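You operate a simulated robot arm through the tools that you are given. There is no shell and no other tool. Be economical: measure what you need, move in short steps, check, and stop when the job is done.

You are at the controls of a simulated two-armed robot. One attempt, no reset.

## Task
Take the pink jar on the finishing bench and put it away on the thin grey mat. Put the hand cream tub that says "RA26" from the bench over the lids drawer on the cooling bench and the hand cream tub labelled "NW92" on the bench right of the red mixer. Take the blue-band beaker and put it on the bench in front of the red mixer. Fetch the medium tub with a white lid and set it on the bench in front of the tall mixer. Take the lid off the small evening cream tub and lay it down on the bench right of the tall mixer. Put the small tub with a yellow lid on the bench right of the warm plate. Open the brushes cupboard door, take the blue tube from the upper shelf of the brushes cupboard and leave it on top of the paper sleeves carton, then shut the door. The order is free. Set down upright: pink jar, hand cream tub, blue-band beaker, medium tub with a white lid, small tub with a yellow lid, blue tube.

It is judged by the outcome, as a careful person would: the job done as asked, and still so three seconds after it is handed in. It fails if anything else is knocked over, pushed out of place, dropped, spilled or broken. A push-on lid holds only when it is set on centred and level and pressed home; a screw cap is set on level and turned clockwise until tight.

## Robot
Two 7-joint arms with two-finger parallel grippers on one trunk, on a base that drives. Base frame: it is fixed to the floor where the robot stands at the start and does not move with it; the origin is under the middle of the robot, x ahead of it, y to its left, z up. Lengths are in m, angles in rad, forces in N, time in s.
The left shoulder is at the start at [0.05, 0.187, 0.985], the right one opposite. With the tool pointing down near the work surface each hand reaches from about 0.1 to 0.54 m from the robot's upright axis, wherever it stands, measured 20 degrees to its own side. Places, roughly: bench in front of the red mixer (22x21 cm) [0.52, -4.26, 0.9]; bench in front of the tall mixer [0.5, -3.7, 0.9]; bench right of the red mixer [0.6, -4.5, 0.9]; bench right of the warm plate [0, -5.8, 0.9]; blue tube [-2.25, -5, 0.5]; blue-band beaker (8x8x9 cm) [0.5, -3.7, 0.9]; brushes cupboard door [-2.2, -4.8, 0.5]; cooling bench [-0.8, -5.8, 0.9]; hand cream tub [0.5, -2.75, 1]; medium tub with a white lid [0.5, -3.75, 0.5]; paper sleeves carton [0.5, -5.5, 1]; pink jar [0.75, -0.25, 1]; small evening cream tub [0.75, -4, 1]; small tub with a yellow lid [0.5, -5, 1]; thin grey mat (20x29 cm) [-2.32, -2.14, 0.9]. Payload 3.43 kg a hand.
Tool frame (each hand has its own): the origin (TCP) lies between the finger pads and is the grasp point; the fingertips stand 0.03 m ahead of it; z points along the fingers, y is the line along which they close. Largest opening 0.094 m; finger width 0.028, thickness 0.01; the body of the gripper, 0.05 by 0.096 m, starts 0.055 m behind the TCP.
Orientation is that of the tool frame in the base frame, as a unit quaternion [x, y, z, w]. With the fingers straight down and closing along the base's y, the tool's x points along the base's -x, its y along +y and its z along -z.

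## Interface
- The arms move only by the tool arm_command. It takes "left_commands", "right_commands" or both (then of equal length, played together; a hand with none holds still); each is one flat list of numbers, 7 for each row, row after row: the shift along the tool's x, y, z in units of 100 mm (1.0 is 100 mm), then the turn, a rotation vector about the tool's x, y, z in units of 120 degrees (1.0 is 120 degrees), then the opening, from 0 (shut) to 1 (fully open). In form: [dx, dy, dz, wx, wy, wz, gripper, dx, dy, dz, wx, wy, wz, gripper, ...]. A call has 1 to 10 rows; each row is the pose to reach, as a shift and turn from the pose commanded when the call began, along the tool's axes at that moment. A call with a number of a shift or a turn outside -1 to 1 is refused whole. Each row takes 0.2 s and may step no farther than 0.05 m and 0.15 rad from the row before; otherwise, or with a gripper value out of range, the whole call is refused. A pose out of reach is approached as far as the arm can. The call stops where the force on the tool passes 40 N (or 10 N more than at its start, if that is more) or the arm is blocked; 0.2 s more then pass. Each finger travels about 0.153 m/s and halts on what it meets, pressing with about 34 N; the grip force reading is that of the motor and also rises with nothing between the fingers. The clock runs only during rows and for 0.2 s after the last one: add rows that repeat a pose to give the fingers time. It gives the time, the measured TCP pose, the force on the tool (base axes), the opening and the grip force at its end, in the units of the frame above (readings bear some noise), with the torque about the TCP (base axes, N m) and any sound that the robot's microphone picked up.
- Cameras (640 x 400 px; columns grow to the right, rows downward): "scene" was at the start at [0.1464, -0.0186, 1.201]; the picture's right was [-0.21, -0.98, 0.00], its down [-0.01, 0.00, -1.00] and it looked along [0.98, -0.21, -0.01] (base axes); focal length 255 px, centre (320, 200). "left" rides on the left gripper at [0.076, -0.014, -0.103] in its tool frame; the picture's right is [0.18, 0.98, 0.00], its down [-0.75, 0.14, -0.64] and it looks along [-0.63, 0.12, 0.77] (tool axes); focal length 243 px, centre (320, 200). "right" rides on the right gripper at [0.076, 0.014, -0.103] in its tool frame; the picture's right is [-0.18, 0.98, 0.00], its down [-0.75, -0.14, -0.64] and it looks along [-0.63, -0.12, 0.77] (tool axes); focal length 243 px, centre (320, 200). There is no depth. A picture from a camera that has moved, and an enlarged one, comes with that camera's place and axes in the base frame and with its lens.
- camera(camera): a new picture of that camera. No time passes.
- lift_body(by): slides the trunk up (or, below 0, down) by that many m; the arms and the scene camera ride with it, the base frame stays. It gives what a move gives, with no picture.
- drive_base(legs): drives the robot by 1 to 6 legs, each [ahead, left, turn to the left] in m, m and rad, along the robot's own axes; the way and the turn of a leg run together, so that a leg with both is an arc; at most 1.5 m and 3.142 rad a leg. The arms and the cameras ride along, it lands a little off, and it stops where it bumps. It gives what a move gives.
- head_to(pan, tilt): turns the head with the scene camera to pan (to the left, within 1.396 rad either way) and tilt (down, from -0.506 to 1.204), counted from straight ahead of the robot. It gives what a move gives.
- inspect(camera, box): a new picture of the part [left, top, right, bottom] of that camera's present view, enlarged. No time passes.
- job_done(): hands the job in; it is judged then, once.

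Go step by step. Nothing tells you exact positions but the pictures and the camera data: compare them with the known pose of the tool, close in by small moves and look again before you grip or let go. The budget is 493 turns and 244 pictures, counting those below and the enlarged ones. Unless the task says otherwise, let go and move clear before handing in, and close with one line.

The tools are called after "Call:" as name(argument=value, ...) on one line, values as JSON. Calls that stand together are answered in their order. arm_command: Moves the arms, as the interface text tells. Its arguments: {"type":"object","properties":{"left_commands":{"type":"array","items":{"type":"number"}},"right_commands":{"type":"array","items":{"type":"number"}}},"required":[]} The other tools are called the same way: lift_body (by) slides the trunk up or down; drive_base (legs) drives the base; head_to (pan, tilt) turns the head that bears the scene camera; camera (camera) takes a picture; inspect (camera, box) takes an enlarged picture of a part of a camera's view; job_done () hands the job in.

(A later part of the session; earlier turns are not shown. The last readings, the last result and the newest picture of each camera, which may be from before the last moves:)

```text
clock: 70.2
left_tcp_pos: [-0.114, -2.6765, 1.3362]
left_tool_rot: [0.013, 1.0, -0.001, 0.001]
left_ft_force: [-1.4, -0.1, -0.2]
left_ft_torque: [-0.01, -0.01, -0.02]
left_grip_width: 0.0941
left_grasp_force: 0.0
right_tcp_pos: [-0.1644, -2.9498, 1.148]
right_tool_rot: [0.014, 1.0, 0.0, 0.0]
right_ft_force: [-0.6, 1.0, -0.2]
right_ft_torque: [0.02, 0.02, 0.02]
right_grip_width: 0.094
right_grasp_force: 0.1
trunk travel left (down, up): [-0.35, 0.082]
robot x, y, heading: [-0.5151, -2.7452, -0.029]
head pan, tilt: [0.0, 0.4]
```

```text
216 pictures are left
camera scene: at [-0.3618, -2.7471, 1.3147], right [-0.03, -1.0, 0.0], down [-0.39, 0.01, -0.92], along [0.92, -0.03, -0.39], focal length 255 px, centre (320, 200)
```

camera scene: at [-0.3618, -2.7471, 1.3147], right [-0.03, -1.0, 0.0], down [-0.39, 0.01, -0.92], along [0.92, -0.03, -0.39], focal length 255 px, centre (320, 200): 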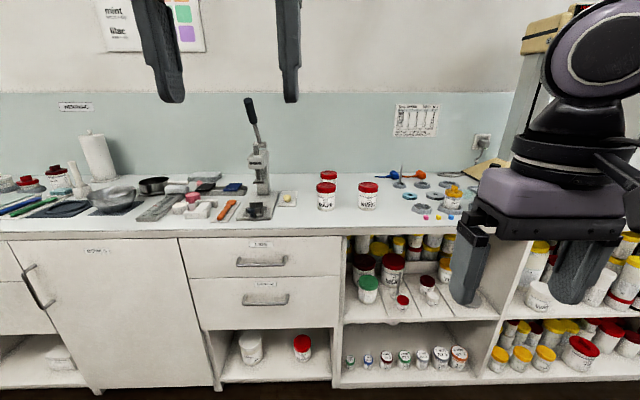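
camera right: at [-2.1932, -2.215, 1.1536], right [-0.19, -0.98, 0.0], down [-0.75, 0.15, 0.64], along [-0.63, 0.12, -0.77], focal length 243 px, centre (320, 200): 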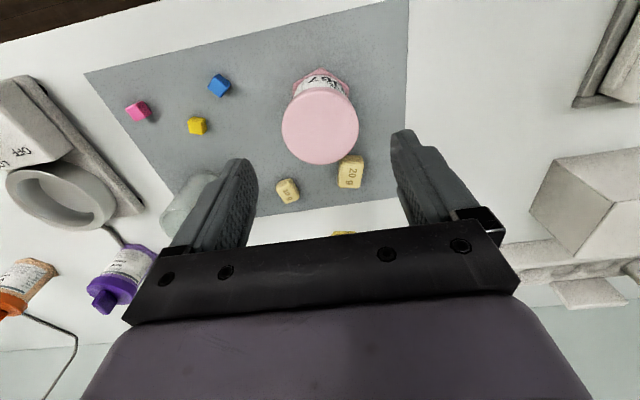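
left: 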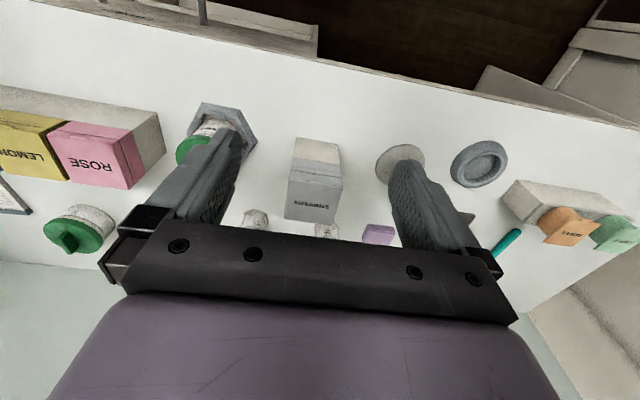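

Call:
inspect(camera="scene", box=[240, 150, 480, 300])

```text
2.67 times, centred on (360, 225) of scene
camera zoom: at [-0.3618, -2.7471, 1.3147], right [-0.03, -1.0, 0.0], down [-0.39, 0.01, -0.92], along [0.92, -0.03, -0.39], focal length 679 px, centre (213, 133)
```

zoom: 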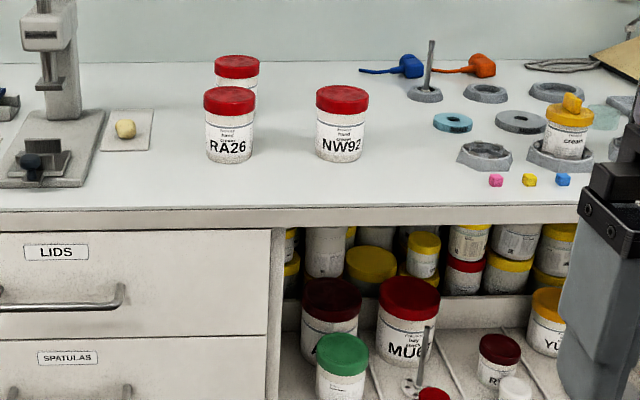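

Call:
drive_base(legs=[[0.575, -0.12, 0.029]])

Call:
head_to(pan=0, tilt=0.75)

Call:
camera(camera="scene")

Call:
camera(camera="left")

Call:
camera(camera="right")

```text
clock: 73.5
left_tcp_pos: [0.4432, -2.7939, 1.3367]
left_tool_rot: [-0.001, 1.0, -0.001, 0.001]
left_ft_force: [-0.5, 0.1, -0.1]
left_ft_torque: [0.0, -0.01, 0.0]
left_grip_width: 0.0941
left_grasp_force: 0.0
right_tcp_pos: [0.4002, -3.0658, 1.1489]
right_tool_rot: [0.0, 1.0, -0.001, -0.001]
right_ft_force: [-0.1, -0.1, 0.0]
right_ft_torque: [0.03, 0.02, -0.01]
right_grip_width: 0.0941
right_grasp_force: 0.0
trunk travel left (down, up): [-0.35, 0.082]
robot x, y, heading: [0.0492, -2.8717, 0.002]
head pan, tilt: [0.0, 0.4]
```

```text
clock: 74.3
left_tcp_pos: [0.4424, -2.7931, 1.3373]
left_tool_rot: [-0.001, 1.0, -0.001, 0.001]
left_ft_force: [0.3, 0.8, -0.7]
left_ft_torque: [-0.02, -0.01, 0.0]
left_grip_width: 0.094
left_grasp_force: 0.1
right_tcp_pos: [0.4006, -3.067, 1.1488]
right_tool_rot: [0.0, 1.0, -0.001, 0.0]
right_ft_force: [0.6, 0.9, 0.6]
right_ft_torque: [0.01, -0.01, 0.01]
right_grip_width: 0.0939
right_grasp_force: 0.1
trunk travel left (down, up): [-0.35, 0.082]
robot x, y, heading: [0.0488, -2.8682, 0.003]
head pan, tilt: [0.0, 0.75]
```

```text
214 pictures are left
camera scene: at [0.1881, -2.8708, 1.2836], right [0.0, -1.0, 0.0], down [-0.68, 0.0, -0.73], along [0.73, 0.0, -0.68], focal length 255 px, centre (320, 200)
```

scene: 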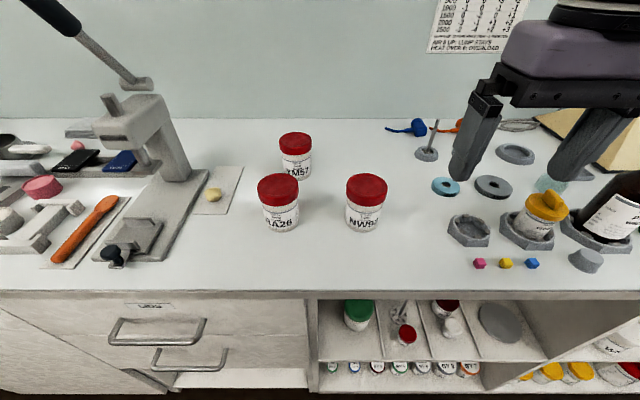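

```text
213 pictures are left
camera left: at [0.3673, -2.8069, 1.4374], right [-0.19, 0.98, 0.0], down [0.75, 0.14, 0.64], along [0.63, 0.12, -0.77], focal length 243 px, centre (320, 200)
```

left: 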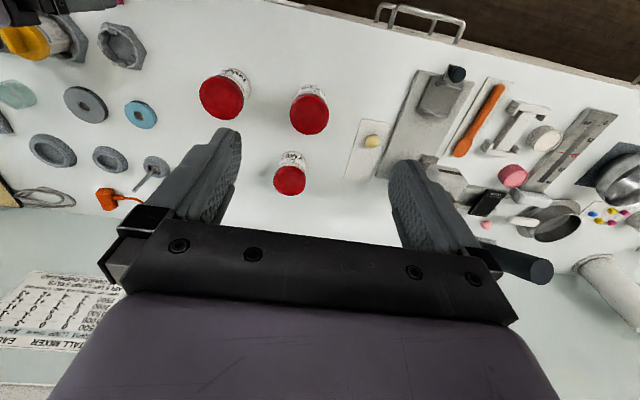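

```text
212 pictures are left
camera right: at [0.3246, -3.0529, 1.2513], right [0.18, 0.98, 0.0], down [0.75, -0.14, 0.64], along [0.63, -0.12, -0.77], focal length 243 px, centre (320, 200)
```

right: 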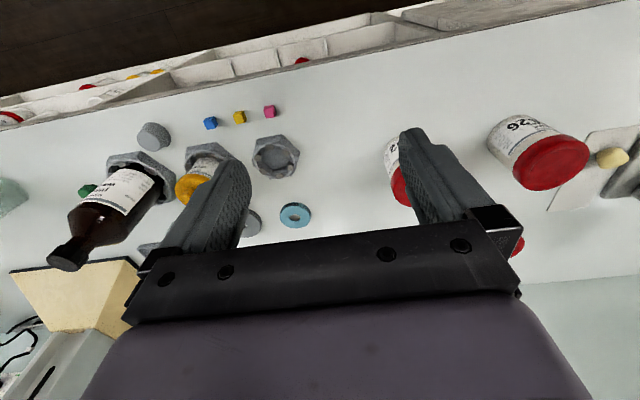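

Call:
drive_base(legs=[[0.035, 0, 0]])

Call:
arm_command(left_commands=[-0.15, 0, 0.33, 0, 0, 0, 1, -0.3, 0, 0.66, 0, 0, 0, 1, -0.45, 0, 1, 0, 0, 0, 1, -0.45, 0, 1, 0, 0, 0, 1], right_commands=[-0.3, 0.3, 0, 0, 0, 0, 1, -0.6, 0.6, 0, 0, 0, 0, 1, -0.8, 0.9, 0, 0, 0, 0, 1, -0.8, 0.9, 0, 0, 0, 0, 1])

Call:
arm_command(left_commands=[0, 0, 0.33, 0, 0, 0, 1, 0, 0, 0.66, 0, 0, 0, 1, 0, 0, 1, 0, 0, 0, 1, 0, 0, 1, 0, 0, 0, 1])

Call:
camera(camera="left")

Call:
camera(camera="right")

```text
clock: 75.2
left_tcp_pos: [0.4781, -2.7928, 1.3367]
left_tool_rot: [-0.002, 1.0, -0.001, 0.0]
left_ft_force: [0.5, 0.8, 0.6]
left_ft_torque: [0.03, 0.06, 0.02]
left_grip_width: 0.094
left_grasp_force: 0.0
right_tcp_pos: [0.4362, -3.0673, 1.148]
right_tool_rot: [-0.001, 1.0, 0.0, 0.0]
right_ft_force: [1.2, -1.2, 0.0]
right_ft_torque: [-0.02, 0.04, 0.02]
right_grip_width: 0.094
right_grasp_force: 0.0
trunk travel left (down, up): [-0.35, 0.082]
robot x, y, heading: [0.0809, -2.8742, 0.001]
head pan, tilt: [0.0, 0.75]
```

```text
clock: 76.2
left_tcp_pos: [0.522, -2.7944, 1.2352]
left_tool_rot: [-0.002, 1.0, -0.001, 0.001]
left_ft_force: [0.0, -0.4, -0.5]
left_ft_torque: [0.02, -0.01, 0.06]
left_grip_width: 0.094
left_grasp_force: 0.0
right_tcp_pos: [0.4805, -3.0205, 1.149]
right_tool_rot: [0.001, 1.0, 0.001, 0.0]
right_ft_force: [0.2, -0.2, -0.9]
right_ft_torque: [0.0, 0.0, -0.03]
right_grip_width: 0.0943
right_grasp_force: 0.0
right hand out of reach, approached as far as the arm can: row 2, 3, 4
trunk travel left (down, up): [-0.35, 0.082]
robot x, y, heading: [0.0811, -2.8687, 0.005]
head pan, tilt: [0.0, 0.75]
```

```text
clock: 77.2
left_tcp_pos: [0.5218, -2.7936, 1.1369]
left_tool_rot: [-0.002, 1.0, 0.0, 0.001]
left_ft_force: [-0.8, 0.7, 0.1]
left_ft_torque: [-0.04, -0.01, -0.01]
left_grip_width: 0.0938
left_grasp_force: 0.0
right_tcp_pos: [0.4808, -3.02, 1.1481]
right_tool_rot: [-0.002, 1.0, 0.001, 0.0]
right_ft_force: [-0.6, -0.8, 0.2]
right_ft_torque: [0.02, 0.02, -0.01]
right_grip_width: 0.094
right_grasp_force: 0.1
trunk travel left (down, up): [-0.35, 0.082]
robot x, y, heading: [0.082, -2.8715, 0.004]
head pan, tilt: [0.0, 0.75]
```

```text
211 pictures are left
camera left: at [0.447, -2.8075, 1.238], right [-0.19, 0.98, 0.0], down [0.75, 0.15, 0.64], along [0.63, 0.12, -0.77], focal length 243 px, centre (320, 200)
```

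left: 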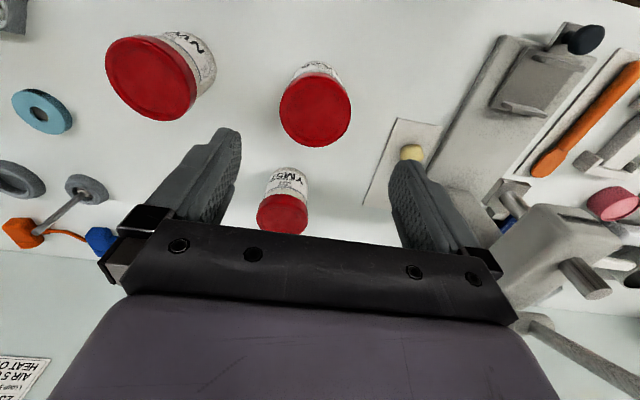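

```text
210 pictures are left
camera right: at [0.4044, -3.0067, 1.2515], right [0.18, 0.98, 0.0], down [0.75, -0.14, 0.64], along [0.63, -0.12, -0.77], focal length 243 px, centre (320, 200)
```

right: 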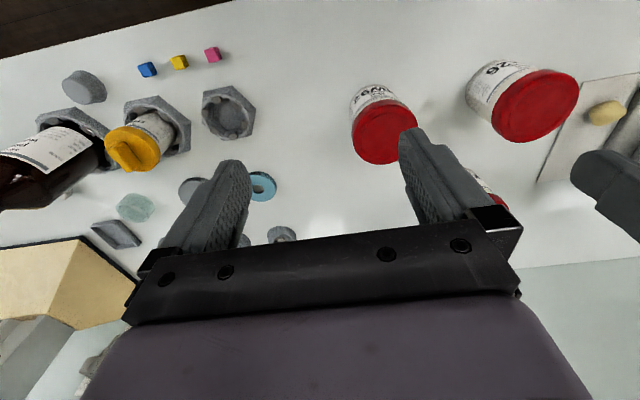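

Call:
arm_command(left_commands=[-0.08, -0.02, 0.33, 0, 0, 0, 1, -0.17, -0.02, 0.66, 0, 0, 0, 1, -0.17, -0.02, 1, 0, 0, 0, 1, -0.17, -0.02, 1, 0, 0, 0, 1], right_commands=[-0.15, 0.2, 0.3, 0, 0, 0, 1, -0.3, 0.4, 0.6, 0, 0, 0, 1, -0.45, 0.6, 0.9, 0, 0, 0, 1, -0.58, 0.67, 1, 0, 0, 0, 1])

Call:
camera(camera="left")

Call:
camera(camera="right")

```text
clock: 78.2
left_tcp_pos: [0.5382, -2.7926, 1.0359]
left_tool_rot: [-0.002, 1.0, -0.001, 0.001]
left_ft_force: [0.1, -0.6, 0.1]
left_ft_torque: [-0.05, -0.02, 0.02]
left_grip_width: 0.094
left_grasp_force: 0.0
right_tcp_pos: [0.5033, -3.0128, 1.0542]
right_tool_rot: [-0.002, 1.0, 0.001, 0.0]
right_ft_force: [-0.4, 0.2, 0.4]
right_ft_torque: [0.01, -0.03, 0.02]
right_grip_width: 0.094
right_grasp_force: 0.0
right hand out of reach, approached as far as the arm can: row 1, 2, 3, 4
trunk travel left (down, up): [-0.35, 0.082]
robot x, y, heading: [0.0807, -2.8706, 0.006]
head pan, tilt: [0.0, 0.75]
```

```text
209 pictures are left
camera left: at [0.4624, -2.807, 1.1363], right [-0.19, 0.98, 0.0], down [0.75, 0.14, 0.64], along [0.63, 0.12, -0.77], focal length 243 px, centre (320, 200)
```

left: 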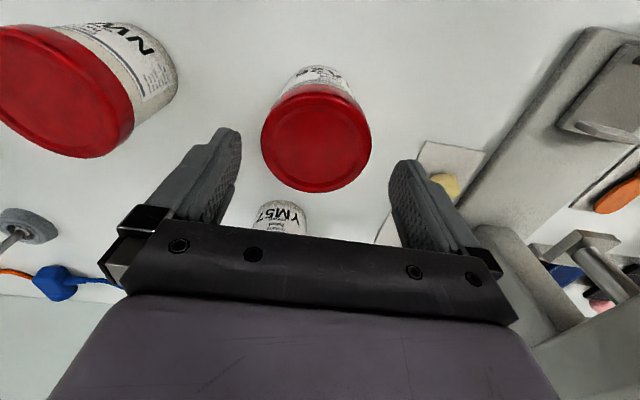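

```text
208 pictures are left
camera right: at [0.4267, -2.9986, 1.1564], right [0.18, 0.98, 0.0], down [0.75, -0.14, 0.64], along [0.63, -0.12, -0.77], focal length 243 px, centre (320, 200)
```

right: 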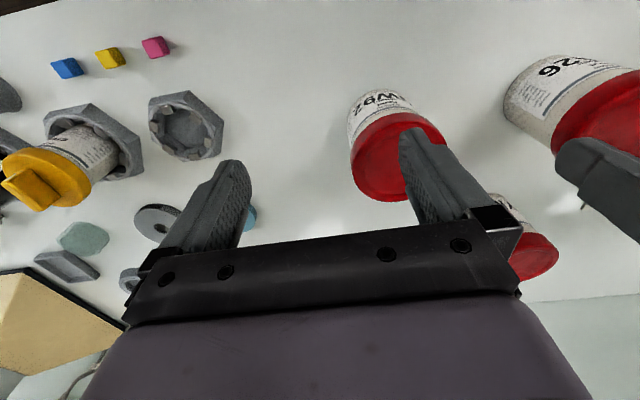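

Call:
arm_command(left_commands=[0, -0.02, 0.4, 0, 0, 0, 1, 0, -0.02, 0.85, 0, 0, 0, 1, 0, -0.02, 0.87, 0, 0, 0, 1, 0, -0.02, 0.87, 0, 0, 0, 0.5, 0, -0.02, 0.87, 0, 0, 0, 0.5, 0, -0.02, 0.87, 0, 0, 0, 0.5])

Call:
arm_command(right_commands=[0.3, 0.2, 0, 0, 0, 0, 1, 0.3, 0.6, 0, 0, 0, 0, 1, 0.3, 0.7, 0, 0, 0, 0, 1, 0.3, 0.7, 0, 0, 0, 0, 1])

Call:
camera(camera="scene")

```text
clock: 79.5
left_tcp_pos: [0.5379, -2.7984, 0.949]
left_tool_rot: [-0.002, 1.0, 0.0, 0.001]
left_ft_force: [-0.2, -1.6, 0.0]
left_ft_torque: [-0.08, 0.01, -0.01]
left_grip_width: 0.0746
left_grasp_force: 34.5
right_tcp_pos: [0.5024, -3.0118, 1.0542]
right_tool_rot: [0.0, 1.0, 0.001, 0.0]
right_ft_force: [-0.5, 0.5, -0.2]
right_ft_torque: [-0.01, -0.04, 0.01]
right_grip_width: 0.094
right_grasp_force: 0.0
trunk travel left (down, up): [-0.35, 0.082]
robot x, y, heading: [0.0834, -2.8711, -0.002]
head pan, tilt: [0.0, 0.75]
```

```text
clock: 80.5
left_tcp_pos: [0.5386, -2.7973, 0.9501]
left_tool_rot: [-0.003, 1.0, 0.0, 0.001]
left_ft_force: [0.7, -0.3, -0.6]
left_ft_torque: [-0.04, -0.02, 0.0]
left_grip_width: 0.0747
left_grasp_force: 34.3
right_tcp_pos: [0.4627, -2.9951, 1.0543]
right_tool_rot: [-0.001, 1.0, 0.001, 0.001]
right_ft_force: [0.6, -0.4, -0.2]
right_ft_torque: [0.01, -0.01, -0.03]
right_grip_width: 0.094
right_grasp_force: 0.1
right hand out of reach, approached as far as the arm can: row 1, 2, 3, 4
trunk travel left (down, up): [-0.35, 0.082]
robot x, y, heading: [0.0813, -2.8724, 0.004]
head pan, tilt: [0.0, 0.75]
```

```text
207 pictures are left
camera scene: at [0.2226, -2.8706, 1.2835], right [0.0, -1.0, 0.0], down [-0.68, 0.0, -0.73], along [0.73, 0.0, -0.68], focal length 255 px, centre (320, 200)
```

scene: 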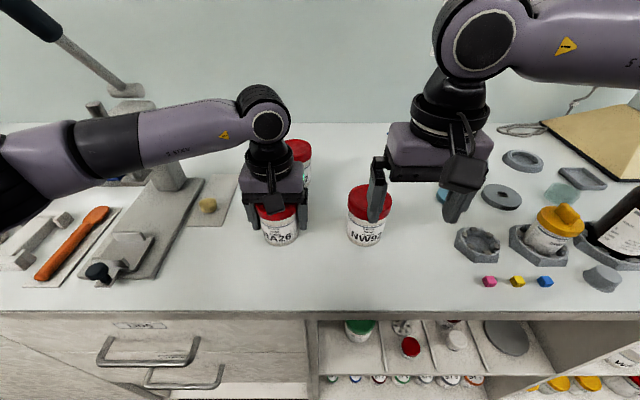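

Call:
arm_command(left_commands=[0, 0, -0.4, 0, 0, 0, 0.5, 0, 0, -0.8, 0, 0, 0, 0.5, 0, 0, -1, 0, 0, 0, 0.5, 0, 0, -1, 0, 0, 0, 0.5], right_commands=[0, -0.3, 0, 0, 0, 0, 1, 0, -0.6, 0, 0, 0, 0, 1, 0, -0.8, 0, 0, 0, 0, 1, 0, -0.8, 0, 0, 0, 0, 1])

Call:
arm_command(left_commands=[0.4, 0, 0, 0, 0, 0, 0.5, 0.8, 0, -0.2, 0, 0, 0, 0.5, 1, 0, -0.4, 0, 0, 0, 0.5, 1, 0, -0.4, 0, 0, 0, 0.5])

Call:
drive_base(legs=[[0, 0, 0.2]])

Call:
camera(camera="right")

```text
clock: 81.5
left_tcp_pos: [0.5392, -2.7955, 1.0502]
left_tool_rot: [-0.003, 1.0, -0.001, 0.001]
left_ft_force: [0.8, 0.6, -1.6]
left_ft_torque: [0.02, 0.02, 0.0]
left_grip_width: 0.0744
left_grasp_force: 33.9
right_tcp_pos: [0.4637, -3.0762, 1.0525]
right_tool_rot: [-0.001, 1.0, 0.0, 0.0]
right_ft_force: [-0.1, -1.3, 0.2]
right_ft_torque: [0.02, -0.03, 0.01]
right_grip_width: 0.094
right_grasp_force: 0.0
trunk travel left (down, up): [-0.35, 0.082]
robot x, y, heading: [0.0799, -2.8733, -0.0]
head pan, tilt: [0.0, 0.75]
```

```text
clock: 82.5
left_tcp_pos: [0.4394, -2.7955, 1.0896]
left_tool_rot: [-0.003, 1.0, 0.0, -0.001]
left_ft_force: [-0.5, -0.5, -2.6]
left_ft_torque: [-0.01, 0.01, -0.02]
left_grip_width: 0.0743
left_grasp_force: 34.1
right_tcp_pos: [0.4625, -3.077, 1.0514]
right_tool_rot: [0.0, 1.0, 0.0, 0.0]
right_ft_force: [-0.3, 0.3, 0.0]
right_ft_torque: [0.01, -0.03, 0.02]
right_grip_width: 0.0938
right_grasp_force: 0.1
trunk travel left (down, up): [-0.35, 0.082]
robot x, y, heading: [0.0821, -2.8727, 0.001]
head pan, tilt: [0.0, 0.75]
```

```text
clock: 83.7
left_tcp_pos: [0.418, -2.7251, 1.0884]
left_tool_rot: [-0.1, 0.995, 0.0, 0.001]
left_ft_force: [-0.4, -0.7, -1.8]
left_ft_torque: [0.04, -0.02, 0.0]
left_grip_width: 0.0745
left_grasp_force: 33.9
right_tcp_pos: [0.4958, -2.9972, 1.0521]
right_tool_rot: [-0.099, 0.995, 0.0, 0.0]
right_ft_force: [-0.6, 0.1, -0.1]
right_ft_torque: [0.02, -0.01, 0.0]
right_grip_width: 0.0938
right_grasp_force: 0.0
trunk travel left (down, up): [-0.35, 0.082]
robot x, y, heading: [0.0794, -2.8698, 0.2]
head pan, tilt: [0.0, 0.75]
```

```text
206 pictures are left
camera right: at [0.4184, -2.9988, 1.155], right [-0.01, 1.0, 0.0], down [0.77, 0.01, 0.64], along [0.64, 0.01, -0.77], focal length 243 px, centre (320, 200)
```

right: 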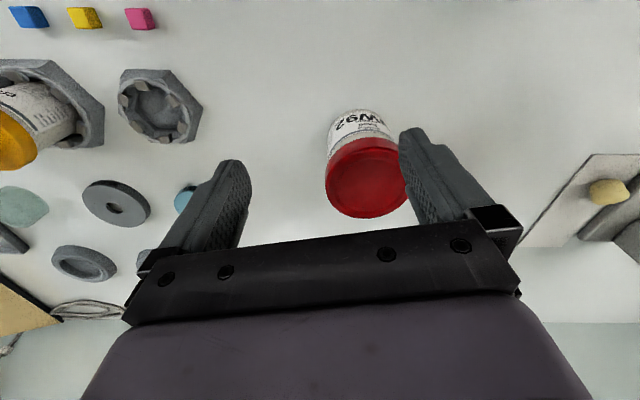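

Call:
arm_command(right_commands=[-0.24, 0.16, 0, 0, 0, 0, 1, -0.49, 0.33, 0, 0, 0, 0, 1, -0.49, 0.33, 0, 0, 0, 0, 1])

Call:
camera(camera="right")

```text
clock: 84.5
left_tcp_pos: [0.4185, -2.7262, 1.0906]
left_tool_rot: [-0.1, 0.995, -0.001, 0.001]
left_ft_force: [-0.2, 0.3, -1.6]
left_ft_torque: [0.01, -0.02, -0.01]
left_grip_width: 0.0747
left_grasp_force: 34.2
right_tcp_pos: [0.5366, -2.9547, 1.0529]
right_tool_rot: [-0.099, 0.995, 0.001, 0.0]
right_ft_force: [-0.2, 0.0, -0.4]
right_ft_torque: [-0.02, 0.01, -0.02]
right_grip_width: 0.0942
right_grasp_force: 0.1
trunk travel left (down, up): [-0.35, 0.082]
robot x, y, heading: [0.0786, -2.8733, 0.199]
head pan, tilt: [0.0, 0.75]
```

```text
205 pictures are left
camera right: at [0.4594, -2.9565, 1.1555], right [-0.01, 1.0, 0.0], down [0.77, 0.01, 0.64], along [0.64, 0.01, -0.77], focal length 243 px, centre (320, 200)
```

right: 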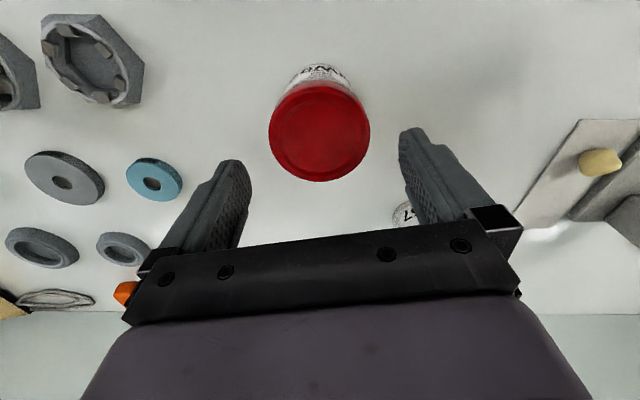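

Call:
arm_command(right_commands=[0, 0, 0.4, 0, 0, 0, 1, 0, 0, 0.8, 0, 0, 0, 1, 0, 0, 1, 0, 0, 0, 1, 0, 0, 1, 0, 0, 0, 0.5, 0, 0, 1, 0, 0, 0, 0.5, 0, 0, 1, 0, 0, 0, 0.5])

Call:
arm_command(right_commands=[0, 0, -0.4, 0, 0, 0, 0.5, 0, 0, -0.8, 0, 0, 0, 0.5, 0, 0, -1, 0, 0, 0, 0.5, 0.4, 0, -1, 0, 0, 0, 0.5, 0.8, 0, -1, 0, 0, 0, 0.5, 0.8, 0, -1, 0, 0, 0, 0.5])

Call:
camera(camera="scene")

```text
clock: 85.9
left_tcp_pos: [0.4182, -2.7269, 1.089]
left_tool_rot: [-0.1, 0.995, 0.0, 0.001]
left_ft_force: [-0.6, -0.7, -1.6]
left_ft_torque: [-0.01, -0.03, 0.0]
left_grip_width: 0.0745
left_grasp_force: 33.5
right_tcp_pos: [0.536, -2.9542, 0.9521]
right_tool_rot: [-0.099, 0.995, 0.0, 0.0]
right_ft_force: [0.7, -0.4, -0.1]
right_ft_torque: [-0.01, 0.07, 0.01]
right_grip_width: 0.0757
right_grasp_force: 33.9
trunk travel left (down, up): [-0.35, 0.082]
robot x, y, heading: [0.0854, -2.8739, 0.197]
head pan, tilt: [0.0, 0.75]
```

```text
clock: 87.3
left_tcp_pos: [0.4183, -2.727, 1.0884]
left_tool_rot: [-0.099, 0.995, -0.001, 0.0]
left_ft_force: [0.8, -0.8, -2.0]
left_ft_torque: [-0.03, -0.01, 0.03]
left_grip_width: 0.0746
left_grasp_force: 34.8
right_tcp_pos: [0.4595, -2.9739, 1.0535]
right_tool_rot: [-0.1, 0.995, 0.0, 0.0]
right_ft_force: [-0.3, -0.3, -1.5]
right_ft_torque: [-0.02, 0.01, 0.01]
right_grip_width: 0.0759
right_grasp_force: 33.6
trunk travel left (down, up): [-0.35, 0.082]
robot x, y, heading: [0.0808, -2.8689, 0.192]
head pan, tilt: [0.0, 0.75]
```

```text
204 pictures are left
camera scene: at [0.2201, -2.8429, 1.2835], right [0.2, -0.98, 0.0], down [-0.67, -0.13, -0.73], along [0.72, 0.14, -0.68], focal length 255 px, centre (320, 200)
```

scene: 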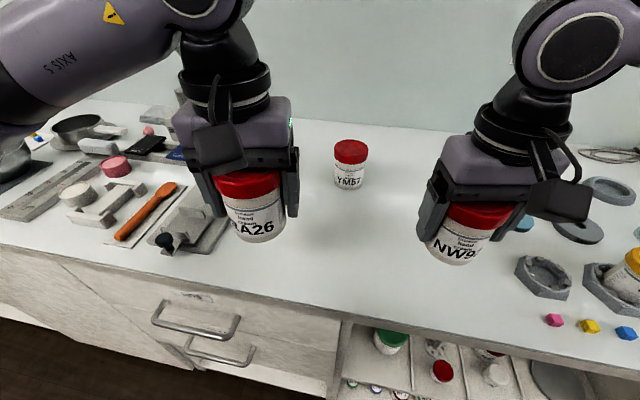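

Call:
drive_base(legs=[[-0.55, 0.1, -0.192], [0, -1.5, 0]])

Call:
head_to(pan=0, tilt=0.4)

Call:
camera(camera="scene")

```text
clock: 103.6
left_tcp_pos: [-0.1237, -4.2711, 1.0896]
left_tool_rot: [-0.001, 1.0, 0.0, 0.001]
left_ft_force: [1.2, 0.8, -2.1]
left_ft_torque: [-0.02, 0.02, -0.02]
left_grip_width: 0.0744
left_grasp_force: 34.2
right_tcp_pos: [-0.1334, -4.5219, 1.0538]
right_tool_rot: [-0.001, 1.0, -0.001, 0.0]
right_ft_force: [0.2, -0.3, -1.8]
right_ft_torque: [-0.02, -0.02, 0.02]
right_grip_width: 0.0754
right_grasp_force: 34.3
trunk travel left (down, up): [-0.35, 0.082]
robot x, y, heading: [-0.4809, -4.3516, -0.002]
head pan, tilt: [0.0, 0.75]
```

```text
clock: 104.4
left_tcp_pos: [-0.1243, -4.2709, 1.0896]
left_tool_rot: [-0.001, 1.0, 0.0, 0.0]
left_ft_force: [0.5, 0.5, -2.4]
left_ft_torque: [-0.01, 0.01, 0.01]
left_grip_width: 0.0745
left_grasp_force: 33.8
right_tcp_pos: [-0.1332, -4.5205, 1.0541]
right_tool_rot: [0.0, 1.0, 0.0, 0.0]
right_ft_force: [-0.6, 0.8, -1.9]
right_ft_torque: [-0.03, 0.01, -0.02]
right_grip_width: 0.0751
right_grasp_force: 33.9
trunk travel left (down, up): [-0.35, 0.082]
robot x, y, heading: [-0.4808, -4.3477, 0.001]
head pan, tilt: [0.0, 0.4]
```

```text
203 pictures are left
camera scene: at [-0.3318, -4.346, 1.3145], right [0.0, -1.0, 0.0], down [-0.39, 0.0, -0.92], along [0.92, 0.0, -0.39], focal length 255 px, centre (320, 200)
```

scene: 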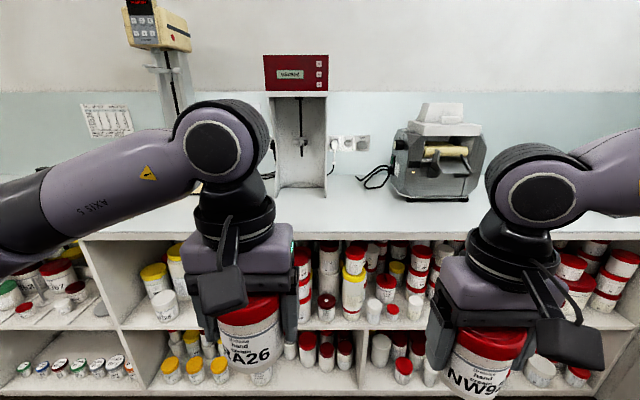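

Call:
drive_base(legs=[[0.555, 0, 0]])

Call:
head_to(pan=-0.2, tilt=0.65)

Call:
camera(camera="scene")

Call:
camera(camera="right")

```text
clock: 107.6
left_tcp_pos: [0.4365, -4.2658, 1.0888]
left_tool_rot: [-0.005, 1.0, 0.0, 0.0]
left_ft_force: [0.2, -0.2, -1.9]
left_ft_torque: [0.0, 0.04, -0.02]
left_grip_width: 0.0746
left_grasp_force: 33.6
right_tcp_pos: [0.4297, -4.5155, 1.0545]
right_tool_rot: [-0.005, 1.0, 0.0, 0.0]
right_ft_force: [0.1, 0.4, -2.2]
right_ft_torque: [-0.02, -0.02, -0.01]
right_grip_width: 0.0754
right_grasp_force: 33.9
trunk travel left (down, up): [-0.35, 0.082]
robot x, y, heading: [0.0802, -4.3486, 0.008]
head pan, tilt: [0.0, 0.4]
```

```text
clock: 108.4
left_tcp_pos: [0.4367, -4.2659, 1.0897]
left_tool_rot: [-0.006, 1.0, 0.0, 0.0]
left_ft_force: [-0.1, -0.6, -2.7]
left_ft_torque: [-0.04, -0.01, 0.02]
left_grip_width: 0.0743
left_grasp_force: 34.2
right_tcp_pos: [0.4292, -4.5168, 1.0548]
right_tool_rot: [-0.004, 1.0, 0.0, 0.0]
right_ft_force: [-0.6, -0.1, -1.8]
right_ft_torque: [0.0, 0.0, 0.01]
right_grip_width: 0.0752
right_grasp_force: 34.2
trunk travel left (down, up): [-0.35, 0.082]
robot x, y, heading: [0.0788, -4.343, 0.008]
head pan, tilt: [-0.201, 0.649]
```

```text
202 pictures are left
camera scene: at [0.2212, -4.3598, 1.2922], right [-0.19, -0.98, 0.0], down [-0.59, 0.12, -0.8], along [0.78, -0.15, -0.6], focal length 255 px, centre (320, 200)
```

scene: 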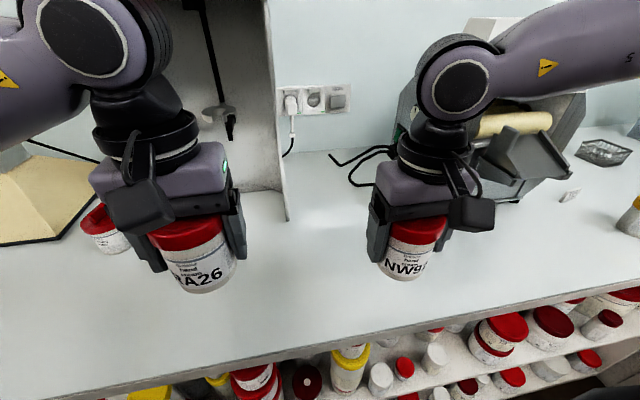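

```text
201 pictures are left
camera right: at [0.3535, -4.5032, 1.1571], right [0.18, 0.98, 0.0], down [0.75, -0.14, 0.64], along [0.63, -0.11, -0.77], focal length 243 px, centre (320, 200)
```

right: 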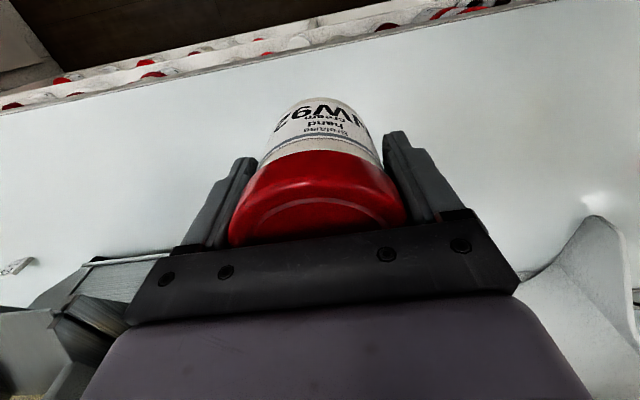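

Call:
arm_command(right_commands=[-0.4, 0, 0, 0, 0, 0, 0.5, -0.8, 0.1, 0.2, 0, 0, 0, 0.5, -1, 0.2, 0.5, 0, 0, 0, 0.5, -1, 0.2, 0.5, 0, 0, 0, 0.5])

Call:
arm_command(right_commands=[-0.3, 0, 0.2, 0, 0, 0, 0.5, -0.3, 0, 0.4, 0, 0, 0, 0.5, -0.3, 0, 0.47, 0, 0, 0, 0.5, -0.3, 0, 0.47, 0, 0, 0, 0.5])

```text
clock: 109.4
left_tcp_pos: [0.4355, -4.2665, 1.0884]
left_tool_rot: [-0.005, 1.0, 0.0, 0.001]
left_ft_force: [0.6, -0.2, -2.4]
left_ft_torque: [0.0, 0.01, 0.0]
left_grip_width: 0.0747
left_grasp_force: 33.6
right_tcp_pos: [0.5255, -4.4988, 1.0064]
right_tool_rot: [-0.004, 1.0, 0.001, 0.001]
right_ft_force: [-0.5, -0.2, -1.8]
right_ft_torque: [0.0, 0.01, -0.01]
right_grip_width: 0.0752
right_grasp_force: 33.7
right hand out of reach, approached as far as the arm can: row 3, 4
trunk travel left (down, up): [-0.35, 0.082]
robot x, y, heading: [0.0763, -4.3444, 0.007]
head pan, tilt: [-0.201, 0.649]
```

```text
clock: 110.4
left_tcp_pos: [0.4352, -4.2671, 1.0886]
left_tool_rot: [-0.006, 1.0, -0.001, 0.001]
left_ft_force: [0.3, -0.3, -1.6]
left_ft_torque: [0.0, 0.0, -0.01]
left_grip_width: 0.0746
left_grasp_force: 34.4
right_tcp_pos: [0.5404, -4.5177, 0.9704]
right_tool_rot: [-0.004, 1.0, 0.001, 0.001]
right_ft_force: [0.0, 0.4, -1.9]
right_ft_torque: [-0.01, -0.01, -0.03]
right_grip_width: 0.0749
right_grasp_force: 33.8
right hand out of reach, approached as far as the arm can: row 1, 2, 3, 4
trunk travel left (down, up): [-0.35, 0.082]
robot x, y, heading: [0.073, -4.3414, 0.009]
head pan, tilt: [-0.201, 0.649]
```

Call:
drive_base(legs=[[0, 0, 0.25]])

Call:
arm_command(right_commands=[-0.1, -0.35, 0, 0, 0, 0, 0.5, -0.1, -0.7, 0, 0, 0, 0, 0.5, -0.1, -0.9, 0, 0, 0, 0, 0.5, -0.1, -0.9, 0, 0, 0, 0, 0.5])

```text
clock: 111.7
left_tcp_pos: [0.4041, -4.1788, 1.09]
left_tool_rot: [-0.13, 0.991, 0.0, 0.001]
left_ft_force: [-1.1, 0.0, -2.4]
left_ft_torque: [0.0, -0.04, 0.0]
left_grip_width: 0.0742
left_grasp_force: 34.2
right_tcp_pos: [0.5684, -4.3965, 0.9703]
right_tool_rot: [-0.129, 0.992, 0.0, 0.001]
right_ft_force: [0.3, 0.0, -1.3]
right_ft_torque: [-0.03, -0.05, -0.03]
right_grip_width: 0.0751
right_grasp_force: 34.7
trunk travel left (down, up): [-0.35, 0.082]
robot x, y, heading: [0.0779, -4.3444, 0.255]
head pan, tilt: [-0.201, 0.649]
```

```text
clock: 112.7
left_tcp_pos: [0.4052, -4.1804, 1.0893]
left_tool_rot: [-0.131, 0.991, 0.0, 0.001]
left_ft_force: [0.0, -0.7, -2.2]
left_ft_torque: [-0.03, 0.01, -0.02]
left_grip_width: 0.0747
left_grasp_force: 34.2
right_tcp_pos: [0.6035, -4.4835, 0.9709]
right_tool_rot: [-0.13, 0.992, 0.001, 0.001]
right_ft_force: [-0.1, -0.5, -1.9]
right_ft_torque: [0.02, 0.01, -0.01]
right_grip_width: 0.0749
right_grasp_force: 33.7
trunk travel left (down, up): [-0.35, 0.082]
robot x, y, heading: [0.0755, -4.3433, 0.256]
head pan, tilt: [-0.201, 0.649]
```

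Call:
arm_command(right_commands=[0, 0, 0.1, 0, 0, 0, 0.5, 0, 0, 0.17, 0, 0, 0, 0.5, 0, 0, 0.19, 0, 0, 0, 0.5, 0, 0, 0.21, 0, 0, 0, 0.5])

Call:
camera(camera="scene")

```text
clock: 113.7
left_tcp_pos: [0.4041, -4.1797, 1.0907]
left_tool_rot: [-0.131, 0.991, -0.001, 0.002]
left_ft_force: [0.8, -0.1, -2.0]
left_ft_torque: [-0.01, 0.03, 0.02]
left_grip_width: 0.0744
left_grasp_force: 34.1
right_tcp_pos: [0.6032, -4.4813, 0.9515]
right_tool_rot: [-0.129, 0.992, 0.001, 0.005]
right_ft_force: [0.5, -7.1, 20.3]
right_ft_torque: [0.18, 0.05, 0.1]
right_grip_width: 0.075
right_grasp_force: 34.1
trunk travel left (down, up): [-0.35, 0.082]
robot x, y, heading: [0.0755, -4.3401, 0.263]
head pan, tilt: [-0.201, 0.649]
```

```text
200 pictures are left
camera scene: at [0.2187, -4.3239, 1.2928], right [0.06, -1.0, 0.0], down [-0.6, -0.04, -0.8], along [0.8, 0.05, -0.6], focal length 255 px, centre (320, 200)
```

scene: 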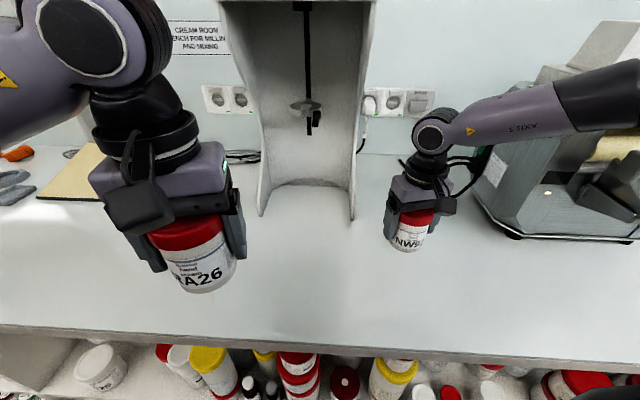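

Call:
arm_command(right_commands=[0, 0, -0.02, 0, 0, 0, 0.6, 0, 0, -0.02, 0, 0, 0, 0.9, 0, 0, -0.02, 0, 0, 0, 1, 0, 0, -0.4, 0, 0, 0, 1, 0, 0, -0.8, 0, 0, 0, 1, 0, 0, -1, 0, 0, 0, 1])

Call:
camera(camera="right")

```text
clock: 115.1
left_tcp_pos: [0.4035, -4.1788, 1.0894]
left_tool_rot: [-0.13, 0.991, -0.001, 0.001]
left_ft_force: [-0.1, -0.4, -2.2]
left_ft_torque: [0.0, -0.02, 0.01]
left_grip_width: 0.0745
left_grasp_force: 33.8
right_tcp_pos: [0.6028, -4.4811, 1.0484]
right_tool_rot: [-0.129, 0.992, 0.0, 0.0]
right_ft_force: [-0.1, -0.3, 0.2]
right_ft_torque: [0.0, 0.01, 0.02]
right_grip_width: 0.0938
right_grasp_force: 0.0
trunk travel left (down, up): [-0.35, 0.082]
robot x, y, heading: [0.0798, -4.3457, 0.256]
head pan, tilt: [-0.201, 0.649]
```

```text
199 pictures are left
camera right: at [0.5256, -4.4884, 1.1522], right [-0.07, 1.0, 0.0], down [0.76, 0.06, 0.64], along [0.64, 0.05, -0.77], focal length 243 px, centre (320, 200)
```

right: 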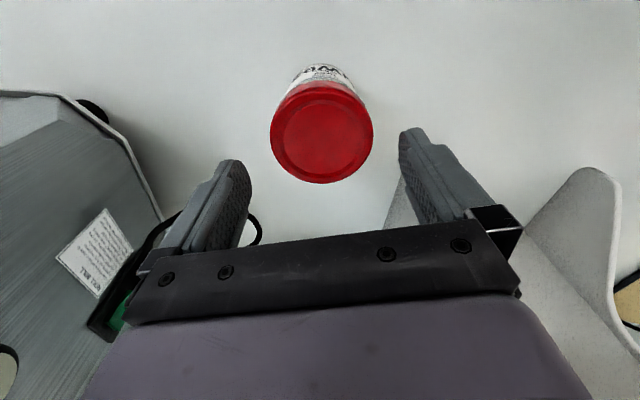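

Call:
arm_command(right_commands=[0.4, 0, -0.2, 0, 0, 0, 1, 0.8, 0, -0.4, 0, 0, 0, 1, 1, 0, -0.6, 0, 0, 0, 1, 1, 0, -0.8, 0, 0, 0, 1])

Call:
drive_base(legs=[[-0.5, 0.13, -0.255], [0, -0.5, 0]])

Call:
head_to(pan=0, tilt=0.4)

Call:
camera(camera="scene")

Call:
head_to(pan=-1.3, tilt=0.4)

Call:
camera(camera="scene")

```text
clock: 116.1
left_tcp_pos: [0.4048, -4.1792, 1.0897]
left_tool_rot: [-0.13, 0.991, -0.002, 0.002]
left_ft_force: [-0.1, -0.4, -2.6]
left_ft_torque: [-0.01, 0.02, 0.0]
left_grip_width: 0.0742
left_grasp_force: 33.8
right_tcp_pos: [0.5049, -4.5073, 1.1285]
right_tool_rot: [-0.13, 0.992, 0.001, -0.001]
right_ft_force: [-0.2, -0.5, -0.7]
right_ft_torque: [0.01, 0.01, -0.01]
right_grip_width: 0.0942
right_grasp_force: 0.0
trunk travel left (down, up): [-0.35, 0.082]
robot x, y, heading: [0.0756, -4.344, 0.26]
head pan, tilt: [-0.201, 0.649]
```

```text
clock: 123.5
left_tcp_pos: [-0.0652, -4.7043, 1.0891]
left_tool_rot: [-0.004, 1.0, 0.0, 0.001]
left_ft_force: [0.2, 0.0, -3.9]
left_ft_torque: [0.02, 0.0, -0.03]
left_grip_width: 0.0743
left_grasp_force: 33.9
right_tcp_pos: [-0.0524, -5.0468, 1.1288]
right_tool_rot: [-0.003, 1.0, 0.001, 0.002]
right_ft_force: [0.5, -0.2, -0.6]
right_ft_torque: [0.0, 0.03, 0.0]
right_grip_width: 0.094
right_grasp_force: 0.0
trunk travel left (down, up): [-0.35, 0.082]
robot x, y, heading: [-0.4254, -4.7816, 0.001]
head pan, tilt: [-0.201, 0.649]
```

```text
clock: 124.3
left_tcp_pos: [-0.0651, -4.7022, 1.0904]
left_tool_rot: [-0.003, 1.0, 0.0, 0.0]
left_ft_force: [0.9, 0.1, -1.0]
left_ft_torque: [-0.04, 0.03, 0.0]
left_grip_width: 0.0744
left_grasp_force: 33.6
right_tcp_pos: [-0.0513, -5.0465, 1.1279]
right_tool_rot: [-0.003, 1.0, 0.001, 0.001]
right_ft_force: [0.3, 0.4, -0.7]
right_ft_torque: [0.0, 0.01, -0.01]
right_grip_width: 0.0943
right_grasp_force: 0.1
trunk travel left (down, up): [-0.35, 0.082]
robot x, y, heading: [-0.4259, -4.7805, 0.001]
head pan, tilt: [0.0, 0.4]
```

```text
198 pictures are left
camera scene: at [-0.2733, -4.7791, 1.3146], right [0.0, -1.0, 0.0], down [-0.39, 0.0, -0.92], along [0.92, 0.0, -0.39], focal length 255 px, centre (320, 200)
```

scene: 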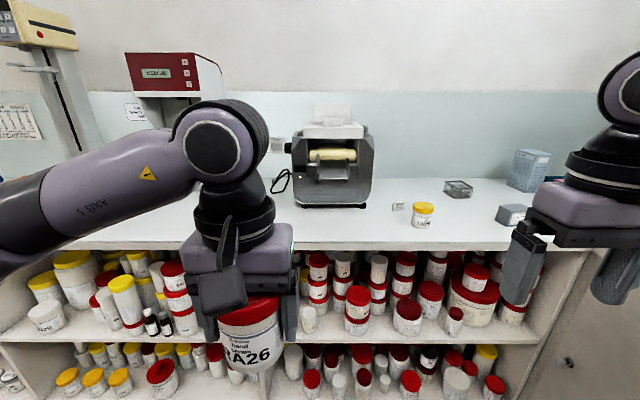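

```text
clock: 125.8
left_tcp_pos: [-0.0666, -4.7022, 1.0903]
left_tool_rot: [-0.002, 1.0, 0.0, 0.0]
left_ft_force: [0.3, -0.4, -3.0]
left_ft_torque: [0.02, -0.04, 0.02]
left_grip_width: 0.0745
left_grasp_force: 33.8
right_tcp_pos: [-0.0507, -5.0456, 1.1282]
right_tool_rot: [-0.003, 1.0, 0.0, 0.001]
right_ft_force: [-0.8, -0.4, 0.3]
right_ft_torque: [-0.03, 0.0, -0.03]
right_grip_width: 0.0941
right_grasp_force: 0.1
trunk travel left (down, up): [-0.35, 0.082]
robot x, y, heading: [-0.4207, -4.7825, 0.01]
head pan, tilt: [-1.3, 0.4]
```

```text
197 pictures are left
camera scene: at [-0.3407, -4.8686, 1.3147], right [-0.96, -0.27, 0.0], down [-0.11, 0.37, -0.92], along [0.25, -0.89, -0.39], focal length 255 px, centre (320, 200)
```

scene: 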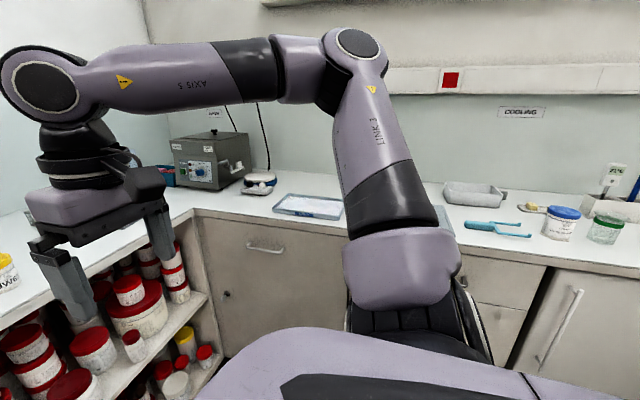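

Call:
drive_base(legs=[[0.485, -0.18, 0]])

Call:
head_to(pan=-0.2, tilt=0.7)

Call:
camera(camera="scene")

Call:
camera(camera="right")

```text
clock: 128.8
left_tcp_pos: [0.4265, -4.8795, 1.0894]
left_tool_rot: [-0.007, 1.0, -0.001, 0.0]
left_ft_force: [-1.1, -0.3, -2.3]
left_ft_torque: [0.02, 0.0, 0.02]
left_grip_width: 0.0743
left_grasp_force: 33.7
right_tcp_pos: [0.4434, -5.2213, 1.1275]
right_tool_rot: [-0.007, 1.0, 0.001, 0.001]
right_ft_force: [0.2, 0.2, -0.8]
right_ft_torque: [0.0, 0.01, 0.0]
right_grip_width: 0.0942
right_grasp_force: 0.0
trunk travel left (down, up): [-0.35, 0.082]
robot x, y, heading: [0.0679, -4.959, 0.015]
head pan, tilt: [-1.3, 0.4]
```

```text
clock: 130.2
left_tcp_pos: [0.4244, -4.8801, 1.0896]
left_tool_rot: [-0.008, 1.0, 0.0, 0.0]
left_ft_force: [-0.2, 0.6, -1.7]
left_ft_torque: [0.0, -0.02, -0.03]
left_grip_width: 0.0743
left_grasp_force: 33.8
right_tcp_pos: [0.443, -5.2225, 1.128]
right_tool_rot: [-0.006, 1.0, 0.001, 0.001]
right_ft_force: [0.0, -0.2, -0.6]
right_ft_torque: [0.0, -0.01, 0.01]
right_grip_width: 0.0939
right_grasp_force: 0.1
trunk travel left (down, up): [-0.35, 0.082]
robot x, y, heading: [0.0682, -4.9575, 0.013]
head pan, tilt: [-0.201, 0.7]
```

```text
196 pictures are left
camera scene: at [0.2092, -4.9742, 1.2878], right [-0.19, -0.98, 0.0], down [-0.63, 0.12, -0.77], along [0.75, -0.14, -0.64], focal length 255 px, centre (320, 200)
```

scene: 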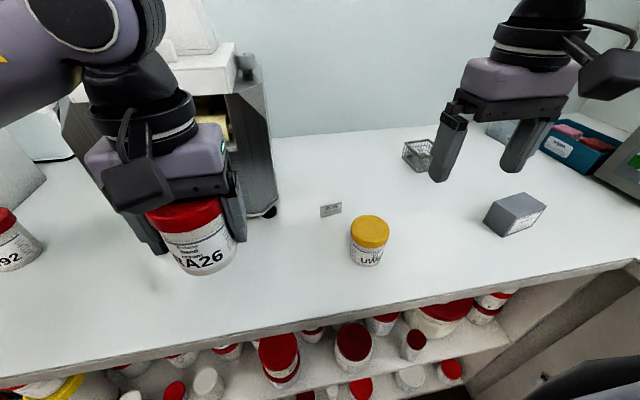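

```text
195 pictures are left
camera right: at [0.3666, -5.2094, 1.2313], right [0.17, 0.99, 0.0], down [0.75, -0.13, 0.64], along [0.63, -0.11, -0.77], focal length 243 px, centre (320, 200)
```

right: 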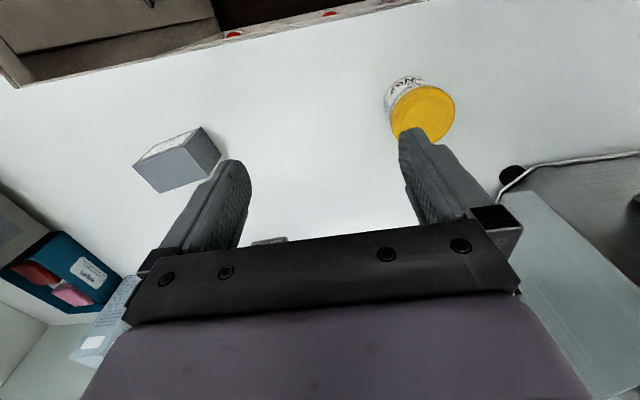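

Call:
arm_command(right_commands=[-0.15, 0.33, 0, 0, 0, 0, 1, -0.3, 0.66, 0.1, 0, 0, 0, 1, -0.4, 1, 0.3, 0, 0, 0, 1, -0.4, 1, 0.7, 0, 0, 0, 1, -0.4, 1, 0.8, 0, 0, 0, 1])

Call:
camera(camera="right")

```text
clock: 131.4
left_tcp_pos: [0.4262, -4.8795, 1.0887]
left_tool_rot: [-0.007, 1.0, 0.0, 0.001]
left_ft_force: [-1.4, -0.3, -1.5]
left_ft_torque: [0.0, 0.04, 0.01]
left_grip_width: 0.0744
left_grasp_force: 34.1
right_tcp_pos: [0.4821, -5.1198, 1.0492]
right_tool_rot: [-0.005, 1.0, 0.0, 0.001]
right_ft_force: [-0.3, 0.2, 0.2]
right_ft_torque: [-0.01, 0.0, -0.01]
right_grip_width: 0.094
right_grasp_force: 0.1
trunk travel left (down, up): [-0.35, 0.082]
robot x, y, heading: [0.0669, -4.9577, 0.01]
head pan, tilt: [-0.201, 0.7]
```

```text
194 pictures are left
camera right: at [0.4061, -5.1078, 1.1511], right [0.17, 0.99, 0.0], down [0.75, -0.13, 0.64], along [0.63, -0.11, -0.77], focal length 243 px, centre (320, 200)
```

right: 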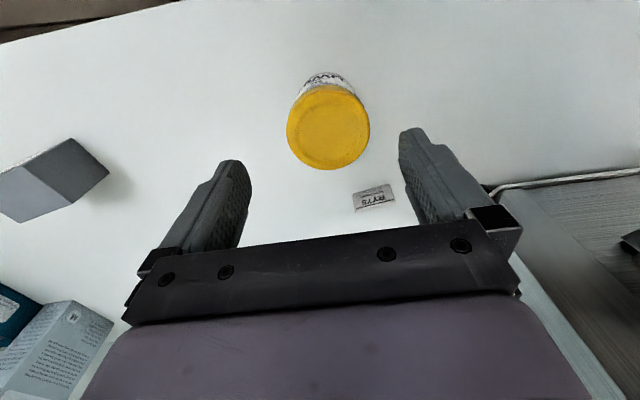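

Call:
arm_command(right_commands=[-0.04, 0.06, 0.4, 0, 0, 0, 1, -0.04, 0.06, 0.8, 0, 0, 0, 1, -0.04, 0.06, 1, 0, 0, 0, 1, -0.04, 0.06, 1, 0, 0, 0, 0.45, -0.04, 0.06, 1, 0, 0, 0, 0.45, -0.04, 0.06, 1, 0, 0, 0, 0.45])

Call:
camera(camera="right")

```text
clock: 132.8
left_tcp_pos: [0.4263, -4.8809, 1.089]
left_tool_rot: [-0.007, 1.0, 0.0, 0.001]
left_ft_force: [1.1, 0.4, -1.8]
left_ft_torque: [0.01, -0.01, -0.01]
left_grip_width: 0.0742
left_grasp_force: 34.0
right_tcp_pos: [0.4846, -5.1158, 0.9479]
right_tool_rot: [-0.006, 1.0, 0.0, 0.0]
right_ft_force: [0.0, 0.6, -0.7]
right_ft_torque: [0.03, 0.01, 0.01]
right_grip_width: 0.0674
right_grasp_force: 34.3
trunk travel left (down, up): [-0.35, 0.082]
robot x, y, heading: [0.0683, -4.9605, 0.013]
head pan, tilt: [-0.201, 0.7]
```

```text
193 pictures are left
camera right: at [0.4089, -5.1029, 1.051], right [0.17, 0.99, 0.0], down [0.75, -0.13, 0.64], along [0.63, -0.11, -0.77], focal length 243 px, centre (320, 200)
```

right: 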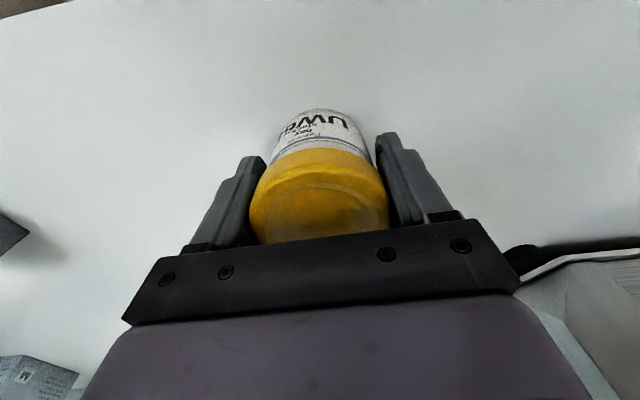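

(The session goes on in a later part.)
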